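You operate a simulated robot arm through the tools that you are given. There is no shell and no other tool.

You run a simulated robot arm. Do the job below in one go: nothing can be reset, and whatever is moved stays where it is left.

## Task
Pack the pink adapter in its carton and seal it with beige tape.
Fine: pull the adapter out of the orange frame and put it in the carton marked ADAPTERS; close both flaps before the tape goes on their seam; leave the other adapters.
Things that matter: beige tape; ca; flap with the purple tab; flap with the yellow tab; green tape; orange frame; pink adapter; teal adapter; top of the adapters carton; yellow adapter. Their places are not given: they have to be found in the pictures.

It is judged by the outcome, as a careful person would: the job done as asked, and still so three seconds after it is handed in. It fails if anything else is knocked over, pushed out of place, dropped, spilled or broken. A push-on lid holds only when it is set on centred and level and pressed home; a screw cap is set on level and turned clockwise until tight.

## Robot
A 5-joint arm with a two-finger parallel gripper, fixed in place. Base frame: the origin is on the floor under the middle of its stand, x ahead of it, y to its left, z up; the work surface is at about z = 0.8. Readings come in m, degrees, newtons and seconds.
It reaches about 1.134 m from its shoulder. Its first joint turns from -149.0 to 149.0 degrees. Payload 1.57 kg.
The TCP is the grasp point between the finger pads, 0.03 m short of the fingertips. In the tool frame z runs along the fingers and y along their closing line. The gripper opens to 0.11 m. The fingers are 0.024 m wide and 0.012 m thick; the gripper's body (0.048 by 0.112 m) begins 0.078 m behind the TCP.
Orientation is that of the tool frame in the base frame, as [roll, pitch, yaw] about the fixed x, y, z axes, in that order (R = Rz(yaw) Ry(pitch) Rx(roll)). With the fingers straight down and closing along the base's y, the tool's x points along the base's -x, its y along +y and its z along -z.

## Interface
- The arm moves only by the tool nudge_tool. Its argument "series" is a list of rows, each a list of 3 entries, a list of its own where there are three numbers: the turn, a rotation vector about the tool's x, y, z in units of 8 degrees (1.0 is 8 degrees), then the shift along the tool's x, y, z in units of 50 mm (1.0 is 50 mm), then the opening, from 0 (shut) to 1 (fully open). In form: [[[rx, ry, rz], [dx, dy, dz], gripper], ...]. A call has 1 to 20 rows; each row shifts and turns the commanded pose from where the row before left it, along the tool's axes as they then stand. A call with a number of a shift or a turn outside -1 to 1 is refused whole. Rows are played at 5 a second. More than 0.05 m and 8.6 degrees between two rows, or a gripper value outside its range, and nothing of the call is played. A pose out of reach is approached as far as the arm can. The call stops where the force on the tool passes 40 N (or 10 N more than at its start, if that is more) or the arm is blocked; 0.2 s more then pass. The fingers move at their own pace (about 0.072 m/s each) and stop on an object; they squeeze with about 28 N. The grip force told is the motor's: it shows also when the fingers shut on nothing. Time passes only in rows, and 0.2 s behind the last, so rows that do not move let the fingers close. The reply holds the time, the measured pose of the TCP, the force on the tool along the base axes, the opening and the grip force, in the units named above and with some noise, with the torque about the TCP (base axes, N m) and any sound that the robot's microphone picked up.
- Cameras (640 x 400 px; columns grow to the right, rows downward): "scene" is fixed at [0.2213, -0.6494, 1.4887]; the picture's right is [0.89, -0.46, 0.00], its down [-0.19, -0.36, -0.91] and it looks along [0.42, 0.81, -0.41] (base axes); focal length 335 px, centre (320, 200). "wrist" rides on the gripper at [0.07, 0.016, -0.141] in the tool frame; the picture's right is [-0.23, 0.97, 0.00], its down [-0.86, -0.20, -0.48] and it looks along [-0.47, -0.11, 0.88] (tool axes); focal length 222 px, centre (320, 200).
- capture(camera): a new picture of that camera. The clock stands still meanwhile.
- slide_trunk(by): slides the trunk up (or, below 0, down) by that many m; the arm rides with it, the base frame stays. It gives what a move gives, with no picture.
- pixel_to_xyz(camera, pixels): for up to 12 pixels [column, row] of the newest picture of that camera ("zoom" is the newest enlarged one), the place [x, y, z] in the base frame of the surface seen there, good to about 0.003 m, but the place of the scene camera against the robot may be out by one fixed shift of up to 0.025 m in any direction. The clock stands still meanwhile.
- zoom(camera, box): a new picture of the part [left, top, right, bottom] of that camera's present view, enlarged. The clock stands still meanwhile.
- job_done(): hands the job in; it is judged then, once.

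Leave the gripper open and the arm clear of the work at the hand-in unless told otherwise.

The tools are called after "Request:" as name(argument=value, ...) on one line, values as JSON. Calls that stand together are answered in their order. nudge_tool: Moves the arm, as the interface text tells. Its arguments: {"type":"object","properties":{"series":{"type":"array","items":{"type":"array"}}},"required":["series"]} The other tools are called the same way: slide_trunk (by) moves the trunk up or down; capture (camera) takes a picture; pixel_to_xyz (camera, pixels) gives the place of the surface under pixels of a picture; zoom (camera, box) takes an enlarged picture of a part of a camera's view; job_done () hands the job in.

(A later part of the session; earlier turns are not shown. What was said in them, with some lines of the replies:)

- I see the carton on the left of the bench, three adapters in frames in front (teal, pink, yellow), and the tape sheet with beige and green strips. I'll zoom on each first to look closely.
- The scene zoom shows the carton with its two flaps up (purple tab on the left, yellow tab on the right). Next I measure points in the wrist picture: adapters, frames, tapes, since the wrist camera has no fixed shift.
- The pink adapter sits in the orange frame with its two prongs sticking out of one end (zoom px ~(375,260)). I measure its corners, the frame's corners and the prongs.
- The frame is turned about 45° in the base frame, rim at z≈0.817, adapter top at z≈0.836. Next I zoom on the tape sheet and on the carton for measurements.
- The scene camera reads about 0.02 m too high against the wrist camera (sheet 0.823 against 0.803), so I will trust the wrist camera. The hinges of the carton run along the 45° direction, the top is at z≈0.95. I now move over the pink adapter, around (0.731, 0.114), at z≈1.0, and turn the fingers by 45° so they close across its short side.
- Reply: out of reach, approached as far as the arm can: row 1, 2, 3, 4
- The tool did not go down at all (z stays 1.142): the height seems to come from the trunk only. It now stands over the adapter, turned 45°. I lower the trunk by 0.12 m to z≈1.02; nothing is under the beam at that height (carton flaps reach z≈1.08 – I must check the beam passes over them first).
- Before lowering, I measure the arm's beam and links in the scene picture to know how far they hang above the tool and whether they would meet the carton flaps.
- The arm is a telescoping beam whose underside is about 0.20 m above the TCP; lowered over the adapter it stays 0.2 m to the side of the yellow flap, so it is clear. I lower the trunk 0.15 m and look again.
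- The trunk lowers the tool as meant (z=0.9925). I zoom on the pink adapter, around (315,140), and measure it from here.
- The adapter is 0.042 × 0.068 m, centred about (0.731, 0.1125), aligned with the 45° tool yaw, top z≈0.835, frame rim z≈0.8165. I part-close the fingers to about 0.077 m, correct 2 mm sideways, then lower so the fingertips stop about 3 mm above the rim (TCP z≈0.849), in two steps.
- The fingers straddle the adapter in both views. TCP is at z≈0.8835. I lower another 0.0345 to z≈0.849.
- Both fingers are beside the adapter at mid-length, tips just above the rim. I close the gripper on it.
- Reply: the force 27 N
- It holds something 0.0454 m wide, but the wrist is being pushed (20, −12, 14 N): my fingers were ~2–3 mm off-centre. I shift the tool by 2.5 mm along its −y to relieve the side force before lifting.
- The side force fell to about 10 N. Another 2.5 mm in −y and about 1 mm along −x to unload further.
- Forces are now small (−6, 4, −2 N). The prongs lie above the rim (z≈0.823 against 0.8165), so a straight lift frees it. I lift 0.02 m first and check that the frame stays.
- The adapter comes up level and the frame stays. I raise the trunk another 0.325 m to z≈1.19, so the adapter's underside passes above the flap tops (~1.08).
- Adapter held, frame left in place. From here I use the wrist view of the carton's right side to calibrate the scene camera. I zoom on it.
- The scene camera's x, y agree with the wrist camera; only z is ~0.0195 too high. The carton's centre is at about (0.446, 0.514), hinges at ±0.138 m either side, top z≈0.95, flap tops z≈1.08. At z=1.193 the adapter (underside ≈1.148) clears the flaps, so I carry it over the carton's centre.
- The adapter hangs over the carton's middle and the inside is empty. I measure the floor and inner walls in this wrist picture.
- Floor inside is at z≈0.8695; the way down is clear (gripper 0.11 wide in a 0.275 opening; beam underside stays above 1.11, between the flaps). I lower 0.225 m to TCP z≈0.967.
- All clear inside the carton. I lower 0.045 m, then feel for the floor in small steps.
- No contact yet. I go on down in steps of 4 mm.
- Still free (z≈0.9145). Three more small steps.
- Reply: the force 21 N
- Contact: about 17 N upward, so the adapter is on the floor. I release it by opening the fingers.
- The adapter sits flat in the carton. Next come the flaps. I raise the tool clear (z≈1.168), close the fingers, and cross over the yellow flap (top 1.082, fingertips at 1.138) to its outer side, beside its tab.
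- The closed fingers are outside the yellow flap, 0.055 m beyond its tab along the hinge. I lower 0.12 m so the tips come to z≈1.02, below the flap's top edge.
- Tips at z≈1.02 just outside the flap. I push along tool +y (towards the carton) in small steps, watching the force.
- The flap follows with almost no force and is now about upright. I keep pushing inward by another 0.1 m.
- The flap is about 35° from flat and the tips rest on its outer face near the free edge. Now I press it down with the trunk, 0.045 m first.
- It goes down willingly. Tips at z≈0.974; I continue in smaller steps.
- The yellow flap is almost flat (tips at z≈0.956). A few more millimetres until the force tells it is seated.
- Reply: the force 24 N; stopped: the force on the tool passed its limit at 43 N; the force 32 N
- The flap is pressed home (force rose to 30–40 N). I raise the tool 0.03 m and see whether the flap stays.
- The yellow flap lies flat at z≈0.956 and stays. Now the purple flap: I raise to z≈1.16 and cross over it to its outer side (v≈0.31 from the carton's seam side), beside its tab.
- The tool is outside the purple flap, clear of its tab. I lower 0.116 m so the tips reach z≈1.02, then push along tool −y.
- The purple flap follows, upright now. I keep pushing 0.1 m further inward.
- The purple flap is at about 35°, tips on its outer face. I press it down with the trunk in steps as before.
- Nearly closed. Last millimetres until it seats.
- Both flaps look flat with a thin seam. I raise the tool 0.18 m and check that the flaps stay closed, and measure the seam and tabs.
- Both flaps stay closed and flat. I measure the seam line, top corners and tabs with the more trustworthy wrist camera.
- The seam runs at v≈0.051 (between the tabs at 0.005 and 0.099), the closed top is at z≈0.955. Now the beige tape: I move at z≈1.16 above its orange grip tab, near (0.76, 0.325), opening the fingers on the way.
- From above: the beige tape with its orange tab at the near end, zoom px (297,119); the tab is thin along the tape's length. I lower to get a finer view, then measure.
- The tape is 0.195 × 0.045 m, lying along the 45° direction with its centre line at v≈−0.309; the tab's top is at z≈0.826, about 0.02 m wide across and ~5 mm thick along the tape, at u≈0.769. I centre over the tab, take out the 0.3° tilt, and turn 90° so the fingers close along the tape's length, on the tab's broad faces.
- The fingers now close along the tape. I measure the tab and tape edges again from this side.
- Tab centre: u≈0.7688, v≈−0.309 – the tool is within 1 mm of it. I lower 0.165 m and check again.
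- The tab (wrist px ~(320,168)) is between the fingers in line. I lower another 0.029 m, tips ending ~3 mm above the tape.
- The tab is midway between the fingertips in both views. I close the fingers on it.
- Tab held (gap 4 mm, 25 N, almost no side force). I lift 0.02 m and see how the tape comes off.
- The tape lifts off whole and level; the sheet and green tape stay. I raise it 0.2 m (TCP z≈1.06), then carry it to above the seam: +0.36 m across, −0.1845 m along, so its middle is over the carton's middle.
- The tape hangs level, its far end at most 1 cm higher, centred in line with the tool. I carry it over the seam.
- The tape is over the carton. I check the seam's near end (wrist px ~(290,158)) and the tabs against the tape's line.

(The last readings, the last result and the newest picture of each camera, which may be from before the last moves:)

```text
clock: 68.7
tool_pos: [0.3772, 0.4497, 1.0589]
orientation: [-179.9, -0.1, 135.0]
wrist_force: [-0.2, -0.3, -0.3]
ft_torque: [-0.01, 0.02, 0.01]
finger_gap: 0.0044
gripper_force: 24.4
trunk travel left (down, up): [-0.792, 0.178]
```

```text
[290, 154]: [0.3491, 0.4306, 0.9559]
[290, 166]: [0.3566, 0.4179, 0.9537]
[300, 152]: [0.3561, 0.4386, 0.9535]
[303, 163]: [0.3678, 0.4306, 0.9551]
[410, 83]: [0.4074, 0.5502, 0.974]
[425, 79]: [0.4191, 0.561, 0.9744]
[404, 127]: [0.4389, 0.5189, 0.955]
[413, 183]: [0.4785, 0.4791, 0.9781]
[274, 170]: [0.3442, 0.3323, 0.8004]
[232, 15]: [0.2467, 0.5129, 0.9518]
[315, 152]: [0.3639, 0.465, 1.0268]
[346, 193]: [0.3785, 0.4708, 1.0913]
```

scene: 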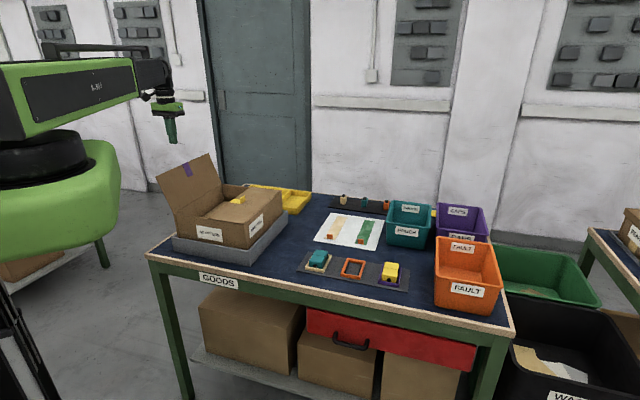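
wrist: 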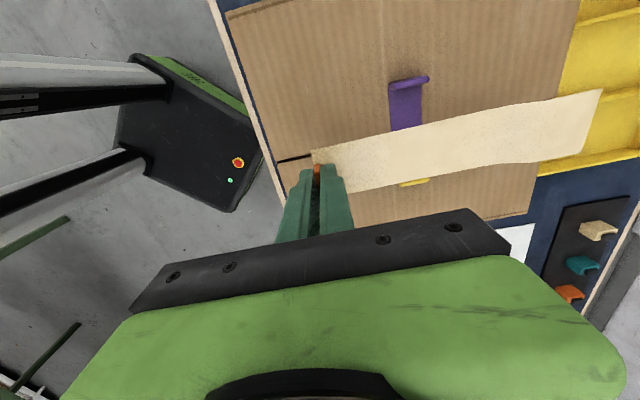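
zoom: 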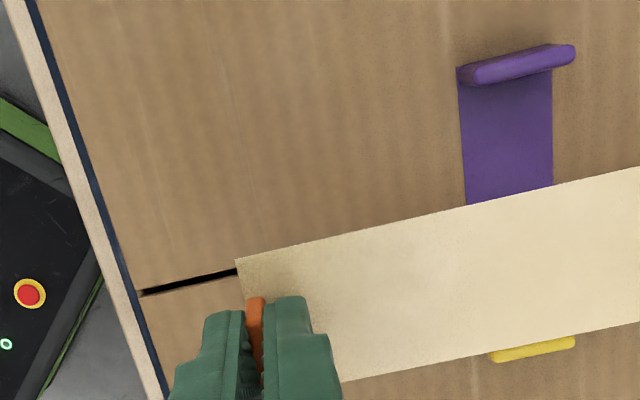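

The seam is at v≈0.051 and the tape's centre line at ≈0.0505; along its length it is centred too, and it passes between the two tabs. I lower 0.055 m.

Request:
slide_trunk(by=-0.055)

Request:
capture(camera="wrist")

Request:
zoom(camera="scene", box=[170, 140, 300, 240])

```text
clock: 69.6
tool_pos: [0.3763, 0.4506, 1.0044]
orientation: [-179.9, 0.0, 135.1]
wrist_force: [-0.1, -0.6, 0.9]
ft_torque: [-0.02, 0.02, 0.02]
finger_gap: 0.004
gripper_force: 25.2
trunk travel left (down, up): [-0.737, 0.233]
```

```text
taken
```

wrist: 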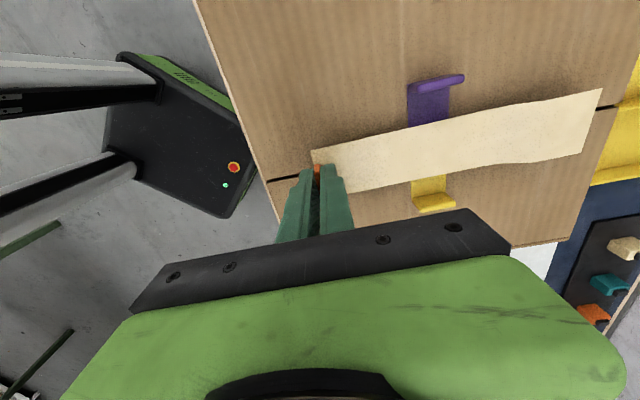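

```text
4.00 times, centred on (235, 190) of scene
```

zoom: 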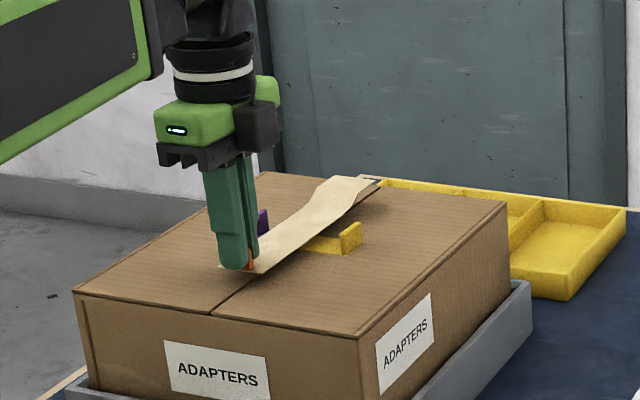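

Request:
pixel_to_xyz(camera="wrist", pixels=[[600, 91], [583, 151], [316, 151], [603, 104], [607, 113], [280, 174], [280, 184], [592, 122], [450, 125], [465, 165], [435, 190], [440, 80]])

```text
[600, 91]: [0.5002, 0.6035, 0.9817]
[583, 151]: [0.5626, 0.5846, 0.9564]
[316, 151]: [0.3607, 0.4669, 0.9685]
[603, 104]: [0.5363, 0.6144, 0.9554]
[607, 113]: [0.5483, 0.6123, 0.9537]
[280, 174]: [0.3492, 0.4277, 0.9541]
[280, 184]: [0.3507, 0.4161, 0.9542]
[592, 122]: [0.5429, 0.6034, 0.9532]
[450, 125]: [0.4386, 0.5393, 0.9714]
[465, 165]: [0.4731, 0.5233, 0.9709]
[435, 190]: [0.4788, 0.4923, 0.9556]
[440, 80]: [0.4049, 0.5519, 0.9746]
```

The tape's centre line and the seam agree within ~1–2 mm. I lower 0.012 m and then feel for contact.

Request:
slide_trunk(by=-0.012)

Request:
slide_trunk(by=-0.003)

Request:
zoom(camera="scene", box=[170, 140, 300, 240])

```text
clock: 70.2
tool_pos: [0.376, 0.4491, 0.9922]
orientation: [-179.9, 0.0, 134.9]
wrist_force: [-0.2, -0.2, 0.3]
ft_torque: [-0.01, 0.0, -0.03]
finger_gap: 0.0047
gripper_force: 24.7
trunk travel left (down, up): [-0.725, 0.245]
```

```text
clock: 70.8
tool_pos: [0.3763, 0.4493, 0.9896]
orientation: [180.0, 0.1, 135.1]
wrist_force: [1.2, 0.9, 4.5]
ft_torque: [0.04, 0.0, -0.01]
finger_gap: 0.0045
gripper_force: 24.9
trunk travel left (down, up): [-0.722, 0.248]
```

```text
4.00 times, centred on (235, 190) of scene
```

zoom: 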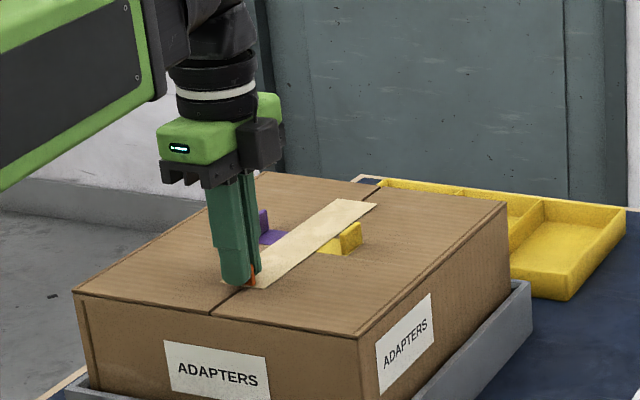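

Contact begins (4.5 N) and the tape looks flat on the top now. I press a little more, 2 mm, for adhesion.

Request:
slide_trunk(by=-0.002)

Request:
capture(camera="wrist")

```text
clock: 71.3
tool_pos: [0.377, 0.45, 0.9879]
orientation: [-179.9, 0.1, 135.0]
wrist_force: [3.7, 4.8, 19.7]
ft_torque: [0.17, -0.22, 0.02]
finger_gap: 0.0044
gripper_force: 25.3
trunk travel left (down, up): [-0.72, 0.25]
```

```text
taken
```

wrist: 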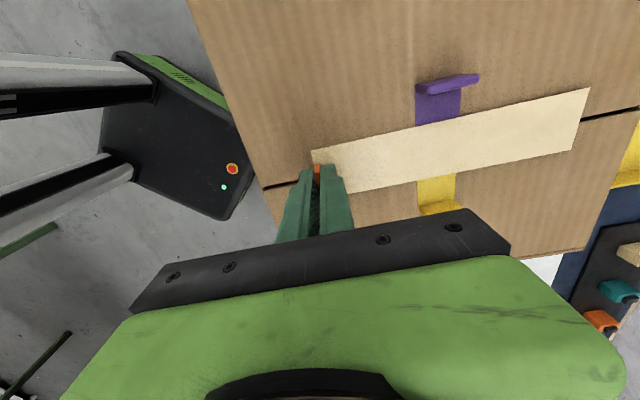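

The tape lies flat and straight along the seam. I open the fingers to release the tab, and rise 0.06 m.

Request:
nudge_tool(series=[[[0, 0, 0], [0, 0, 0], 0.1], [[0, 0, 0], [0, 0, 0], 0.2], [[0, 0, 0], [0, 0, 0], 0.3], [[0, 0, 0], [0, 0, 0], 0.4], [[0, 0, 0], [0, 0, 0], 0.4]])

Request:
slide_trunk(by=0.06)

Request:
capture(camera="wrist")

Request:
zoom(camera="scene", box=[170, 140, 300, 240])

```text
clock: 72.5
tool_pos: [0.3768, 0.4505, 0.9868]
orientation: [-180.0, 0.1, 134.9]
wrist_force: [0.8, -0.6, 0.7]
ft_torque: [0.0, -0.01, -0.01]
finger_gap: 0.044
gripper_force: 0.1
trunk travel left (down, up): [-0.72, 0.25]
```

```text
clock: 73.5
tool_pos: [0.3766, 0.4503, 1.0466]
orientation: [-179.9, 0.0, 134.9]
wrist_force: [-0.2, 0.1, 0.1]
ft_torque: [-0.01, 0.01, 0.01]
finger_gap: 0.0439
gripper_force: 0.0
trunk travel left (down, up): [-0.78, 0.19]
```

```text
taken
```

wrist: 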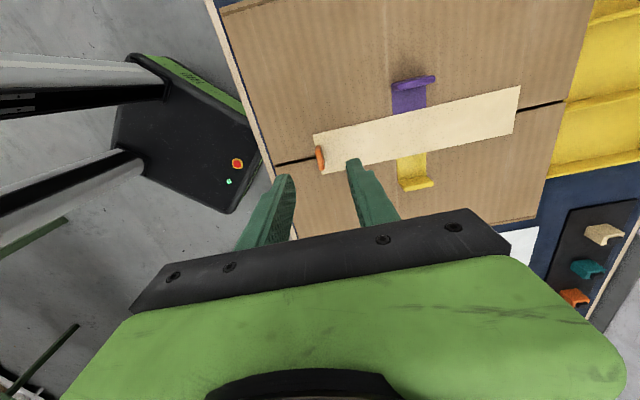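

```text
4.00 times, centred on (235, 190) of scene
```

zoom: 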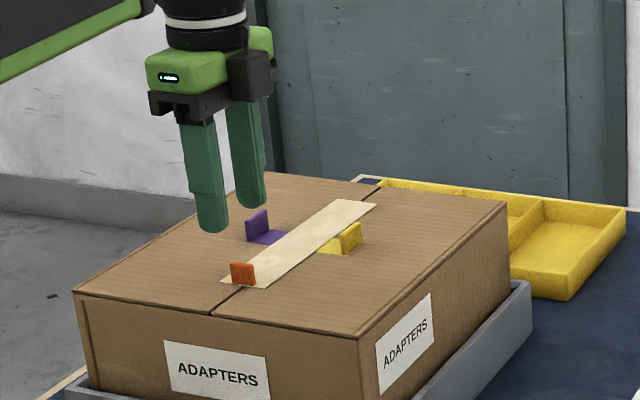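

The tape sits centred over the seam, flat, and stays. To make sure it sticks along its whole length I press it down with closed fingertips at a few spots; first at about 0.055 m beyond the tab.

Request:
nudge_tool(series=[[[0, 0, 0], [0, 0.55, 0], 0], [[0, 0, 0], [0, 0.55, 0], 0], [[0, 0, 0], [0, 0, 0], 0], [[0, 0, 0], [0, 0, 0], 0]])

Request:
slide_trunk(by=-0.055)

Request:
slide_trunk(by=-0.004)

```text
clock: 74.5
tool_pos: [0.4166, 0.4898, 1.0472]
orientation: [-179.9, 0.0, 135.1]
wrist_force: [-0.7, 0.0, -0.5]
ft_torque: [-0.01, 0.02, -0.02]
finger_gap: 0.0
gripper_force: 21.3
trunk travel left (down, up): [-0.78, 0.19]
```

```text
clock: 75.4
tool_pos: [0.4164, 0.4874, 0.9916]
orientation: [-179.9, 0.1, 135.0]
wrist_force: [0.1, 0.4, 0.1]
ft_torque: [-0.02, -0.01, -0.02]
finger_gap: 0.0
gripper_force: 20.9
trunk travel left (down, up): [-0.725, 0.245]
```

```text
clock: 76.0
tool_pos: [0.4167, 0.4875, 0.9891]
orientation: [-179.9, 0.0, 135.0]
wrist_force: [-0.5, -0.6, -0.7]
ft_torque: [0.0, 0.0, 0.0]
finger_gap: 0.0001
gripper_force: 20.9
trunk travel left (down, up): [-0.721, 0.249]
```

No contact yet at z≈0.988. Small steps until about 15–20 N.

Request:
slide_trunk(by=-0.003)

Request:
slide_trunk(by=-0.001)

```text
clock: 76.5
tool_pos: [0.4166, 0.4881, 0.9854]
orientation: [180.0, 0.0, 135.0]
wrist_force: [5.1, 6.1, 23.0]
ft_torque: [0.2, -0.14, -0.01]
finger_gap: 0.0
gripper_force: 21.9
trunk travel left (down, up): [-0.718, 0.252]
```

```text
clock: 76.9
tool_pos: [0.4164, 0.488, 0.9861]
orientation: [179.8, -0.1, 134.9]
wrist_force: [1.5, 2.6, 28.5]
ft_torque: [0.04, 0.0, 0.04]
finger_gap: 0.0
gripper_force: 20.9
trunk travel left (down, up): [-0.718, 0.252]
stopped: the force on the tool passed its limit at 42 N (the readings are from after the stop); the commanded pose is now the measured one
```

Pressed there with ~28 N. I rise 0.02 m, go 0.06 m further along the seam, and press again more gently.

Request:
slide_trunk(by=0.025)

Request:
nudge_tool(series=[[[0, 0, 0], [0, 0.6, 0], 0], [[0, 0, 0], [0, 0.6, 0], 0], [[0, 0, 0], [0, 0, 0], 0]])

Request:
slide_trunk(by=-0.022)

Request:
capture(camera="wrist")

```text
clock: 77.6
tool_pos: [0.4172, 0.4895, 1.0091]
orientation: [180.0, 0.0, 135.0]
wrist_force: [0.6, -0.2, 0.5]
ft_torque: [-0.01, -0.01, 0.01]
finger_gap: 0.0001
gripper_force: 21.0
trunk travel left (down, up): [-0.743, 0.227]
```

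```text
clock: 78.4
tool_pos: [0.4579, 0.5326, 1.0097]
orientation: [180.0, 0.0, 134.9]
wrist_force: [-0.3, 1.0, 0.4]
ft_torque: [-0.04, 0.02, 0.0]
finger_gap: 0.0004
gripper_force: 21.6
trunk travel left (down, up): [-0.743, 0.227]
```

```text
clock: 79.1
tool_pos: [0.4589, 0.5334, 0.9881]
orientation: [179.9, 0.0, 134.9]
wrist_force: [-0.6, -0.1, 0.1]
ft_torque: [0.02, -0.01, -0.02]
finger_gap: 0.0
gripper_force: 21.0
trunk travel left (down, up): [-0.721, 0.249]
```

```text
taken
```

wrist: 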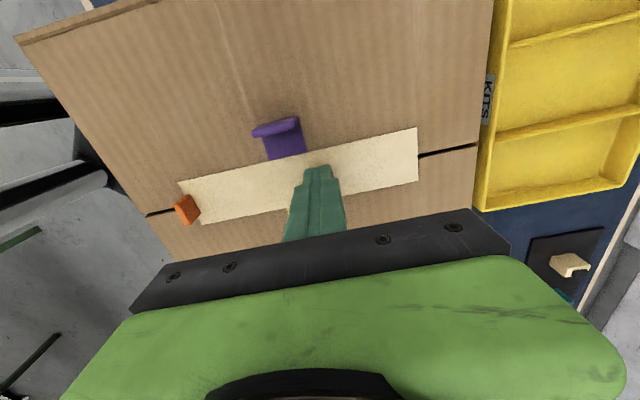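

The tape is in place, with the tips just above it. I press here by 3 mm.

Request:
slide_trunk(by=-0.003)

Request:
slide_trunk(by=0.025)

Request:
nudge_tool(series=[[[0, 0, 0], [0, 0.55, 0], 0], [[0, 0, 0], [0, 0.55, 0], 0], [[0, 0, 0], [0, 0, 0], 0]])

Request:
slide_trunk(by=-0.022)

Request:
slide_trunk(by=-0.003)

```text
clock: 79.6
tool_pos: [0.459, 0.5328, 0.9862]
orientation: [179.7, 0.0, 135.0]
wrist_force: [5.6, 7.3, 28.2]
ft_torque: [0.21, -0.19, 0.0]
finger_gap: 0.0002
gripper_force: 21.3
trunk travel left (down, up): [-0.718, 0.252]
```

```text
clock: 80.3
tool_pos: [0.4586, 0.5326, 1.0082]
orientation: [179.9, 0.0, 135.0]
wrist_force: [0.2, -0.8, 0.9]
ft_torque: [0.02, -0.02, 0.0]
finger_gap: 0.0001
gripper_force: 21.2
trunk travel left (down, up): [-0.743, 0.227]
```

```text
clock: 81.2
tool_pos: [0.4964, 0.5722, 1.0094]
orientation: [179.9, 0.0, 134.9]
wrist_force: [0.5, 0.1, -0.3]
ft_torque: [0.01, 0.01, -0.03]
finger_gap: 0.0002
gripper_force: 20.7
trunk travel left (down, up): [-0.743, 0.227]
```

```text
clock: 81.8
tool_pos: [0.4974, 0.5716, 0.9863]
orientation: [180.0, 0.0, 134.9]
wrist_force: [-0.2, 1.0, -0.3]
ft_torque: [-0.01, -0.01, 0.0]
finger_gap: 0.0
gripper_force: 21.2
trunk travel left (down, up): [-0.721, 0.249]
```

```text
clock: 82.3
tool_pos: [0.4972, 0.5713, 0.9842]
orientation: [179.8, -0.1, 134.9]
wrist_force: [4.7, 4.9, 19.2]
ft_torque: [0.11, -0.14, -0.02]
finger_gap: 0.0
gripper_force: 21.1
trunk travel left (down, up): [-0.718, 0.252]
```

The tape has been pressed near its far end too (~19 N). I raise the arm well clear, open the gripper, and check everything in both views.

Request:
slide_trunk(by=0.2)

Request:
nudge_tool(series=[[[0, 0, 0], [0, 0, 0], 1], [[0, 0, 0], [0, 0, 0], 1], [[0, 0, 0], [0, 0, 0], 1], [[0, 0, 0], [0, 0, 0], 1]])

Request:
capture(camera="wrist")

Request:
capture(camera="scene")

Request:
zoom(camera="scene", box=[150, 130, 320, 265])

```text
clock: 84.5
tool_pos: [0.497, 0.5729, 1.1835]
orientation: [179.9, -0.1, 135.0]
wrist_force: [0.1, -0.1, -0.2]
ft_torque: [0.02, 0.03, 0.02]
finger_gap: 0.0
gripper_force: 21.5
trunk travel left (down, up): [-0.918, 0.052]
```

```text
clock: 85.5
tool_pos: [0.4973, 0.5713, 1.1833]
orientation: [179.9, 0.0, 135.0]
wrist_force: [-0.5, 0.6, -0.9]
ft_torque: [0.01, 0.02, -0.02]
finger_gap: 0.1099
gripper_force: 0.0
trunk travel left (down, up): [-0.918, 0.052]
```

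```text
taken
```

wrist: 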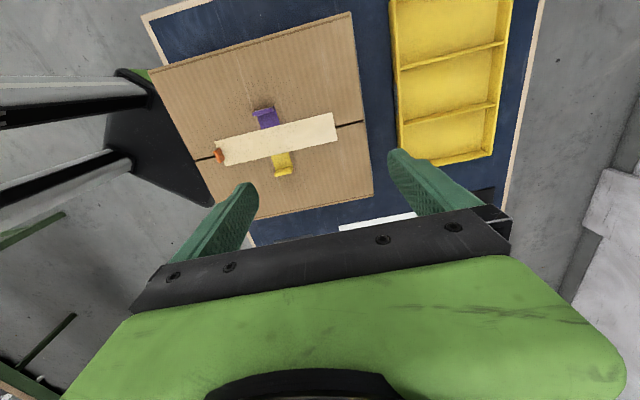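

```text
taken
```

scene: 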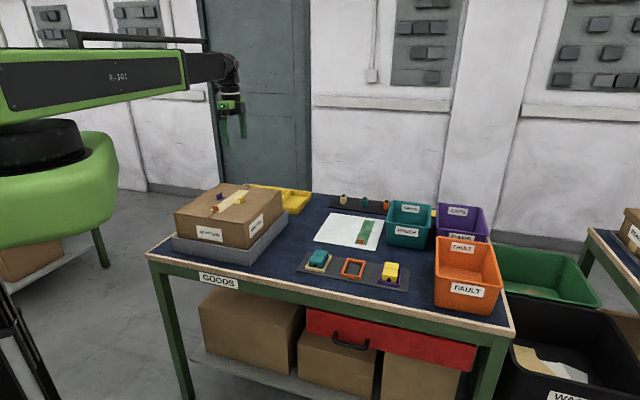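

```text
2.96 times, centred on (235, 198) of scene
```

zoom: 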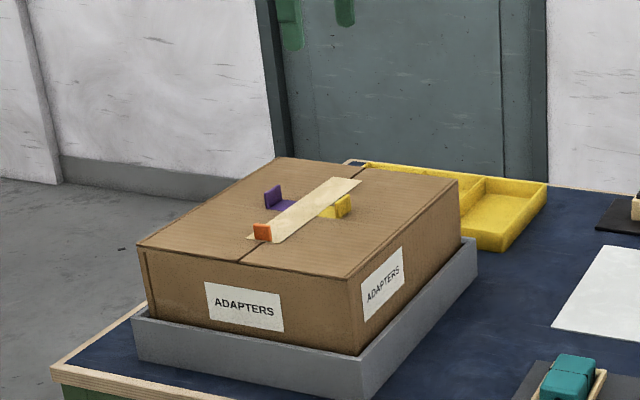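

All is as it should be: flaps closed, beige tape flat across the seam, the orange frame, the other adapters and green tape untouched. I move the open gripper aside at z≈1.18, clear of the carton, before handing in.

Request:
nudge_tool(series=[[[0, 0, 0], [-0.8, 0, 0], 1], [[0, 0, 0], [-0.8, 0, 0], 1], [[0, 0, 0], [-0.8, 0, 0], 1], [[0, 0, 0], [-0.8, 0, 0], 1], [[0, 0, 0], [-0.8, 0, 0], 1], [[0, 0, 0], [-0.8, 0, 0], 1], [[0, 0, 0], [0, 0, 0], 1], [[0, 0, 0], [0, 0, 0], 1]])

Request:
capture(camera="scene")

Request:
zoom(camera="scene", box=[150, 170, 420, 300])

```text
clock: 87.3
tool_pos: [0.6671, 0.4051, 1.1849]
orientation: [179.8, -0.1, 135.0]
wrist_force: [0.5, -0.4, 0.1]
ft_torque: [0.01, 0.0, 0.03]
finger_gap: 0.1101
gripper_force: 0.1
trunk travel left (down, up): [-0.918, 0.052]
```

```text
taken
```

scene: 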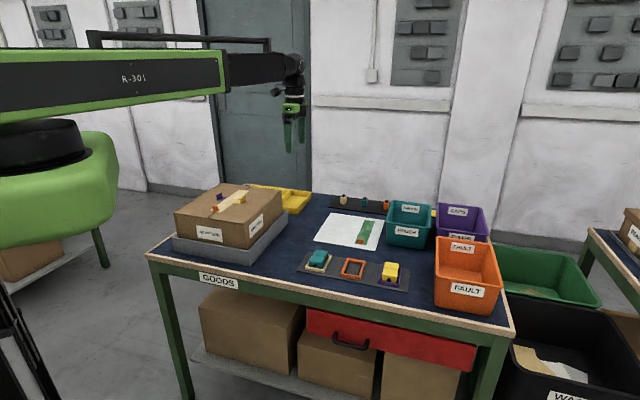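

```text
2.37 times, centred on (285, 235) of scene
```

zoom: 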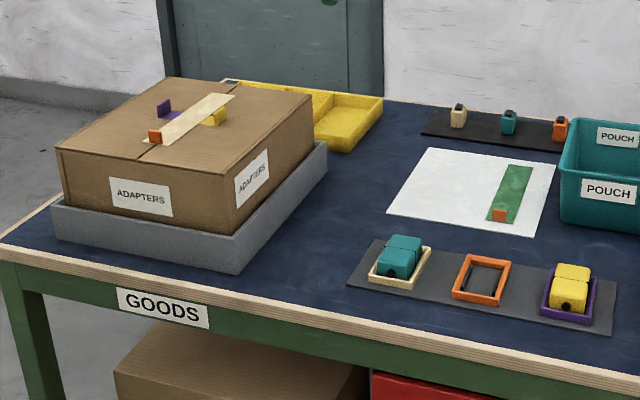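

The carton is closed and taped, the orange frame is empty and in place, and the teal and yellow adapters and the green tape are where they were. The gripper is open and the arm is clear, so I hand the job in.

Request:
job_done()

```text
The job is handed in.
```

The pink adapter is packed in the ADAPTERS carton, both flaps are closed, and the beige tape is on their seam. I have handed the job in, but the reply did not say whether it passed.

- **Adapter:** I lifted it straight out of the orange frame and set it on the carton floor. The frame stayed in place.
- **Flaps:** I closed the yellow-tab flap first, then the purple-tab one. Both lie flat and stayed shut when I let go.
- **Tape:** It lies flat, centred on the seam to within about 2 mm, between the two tabs. I pressed it down in three places along its length after laying it.
- **Everything else:** The teal and yellow adapters and the green tape looked untouched in the last picture.

The gripper is open and the arm is above the bench, to the side of the carton.
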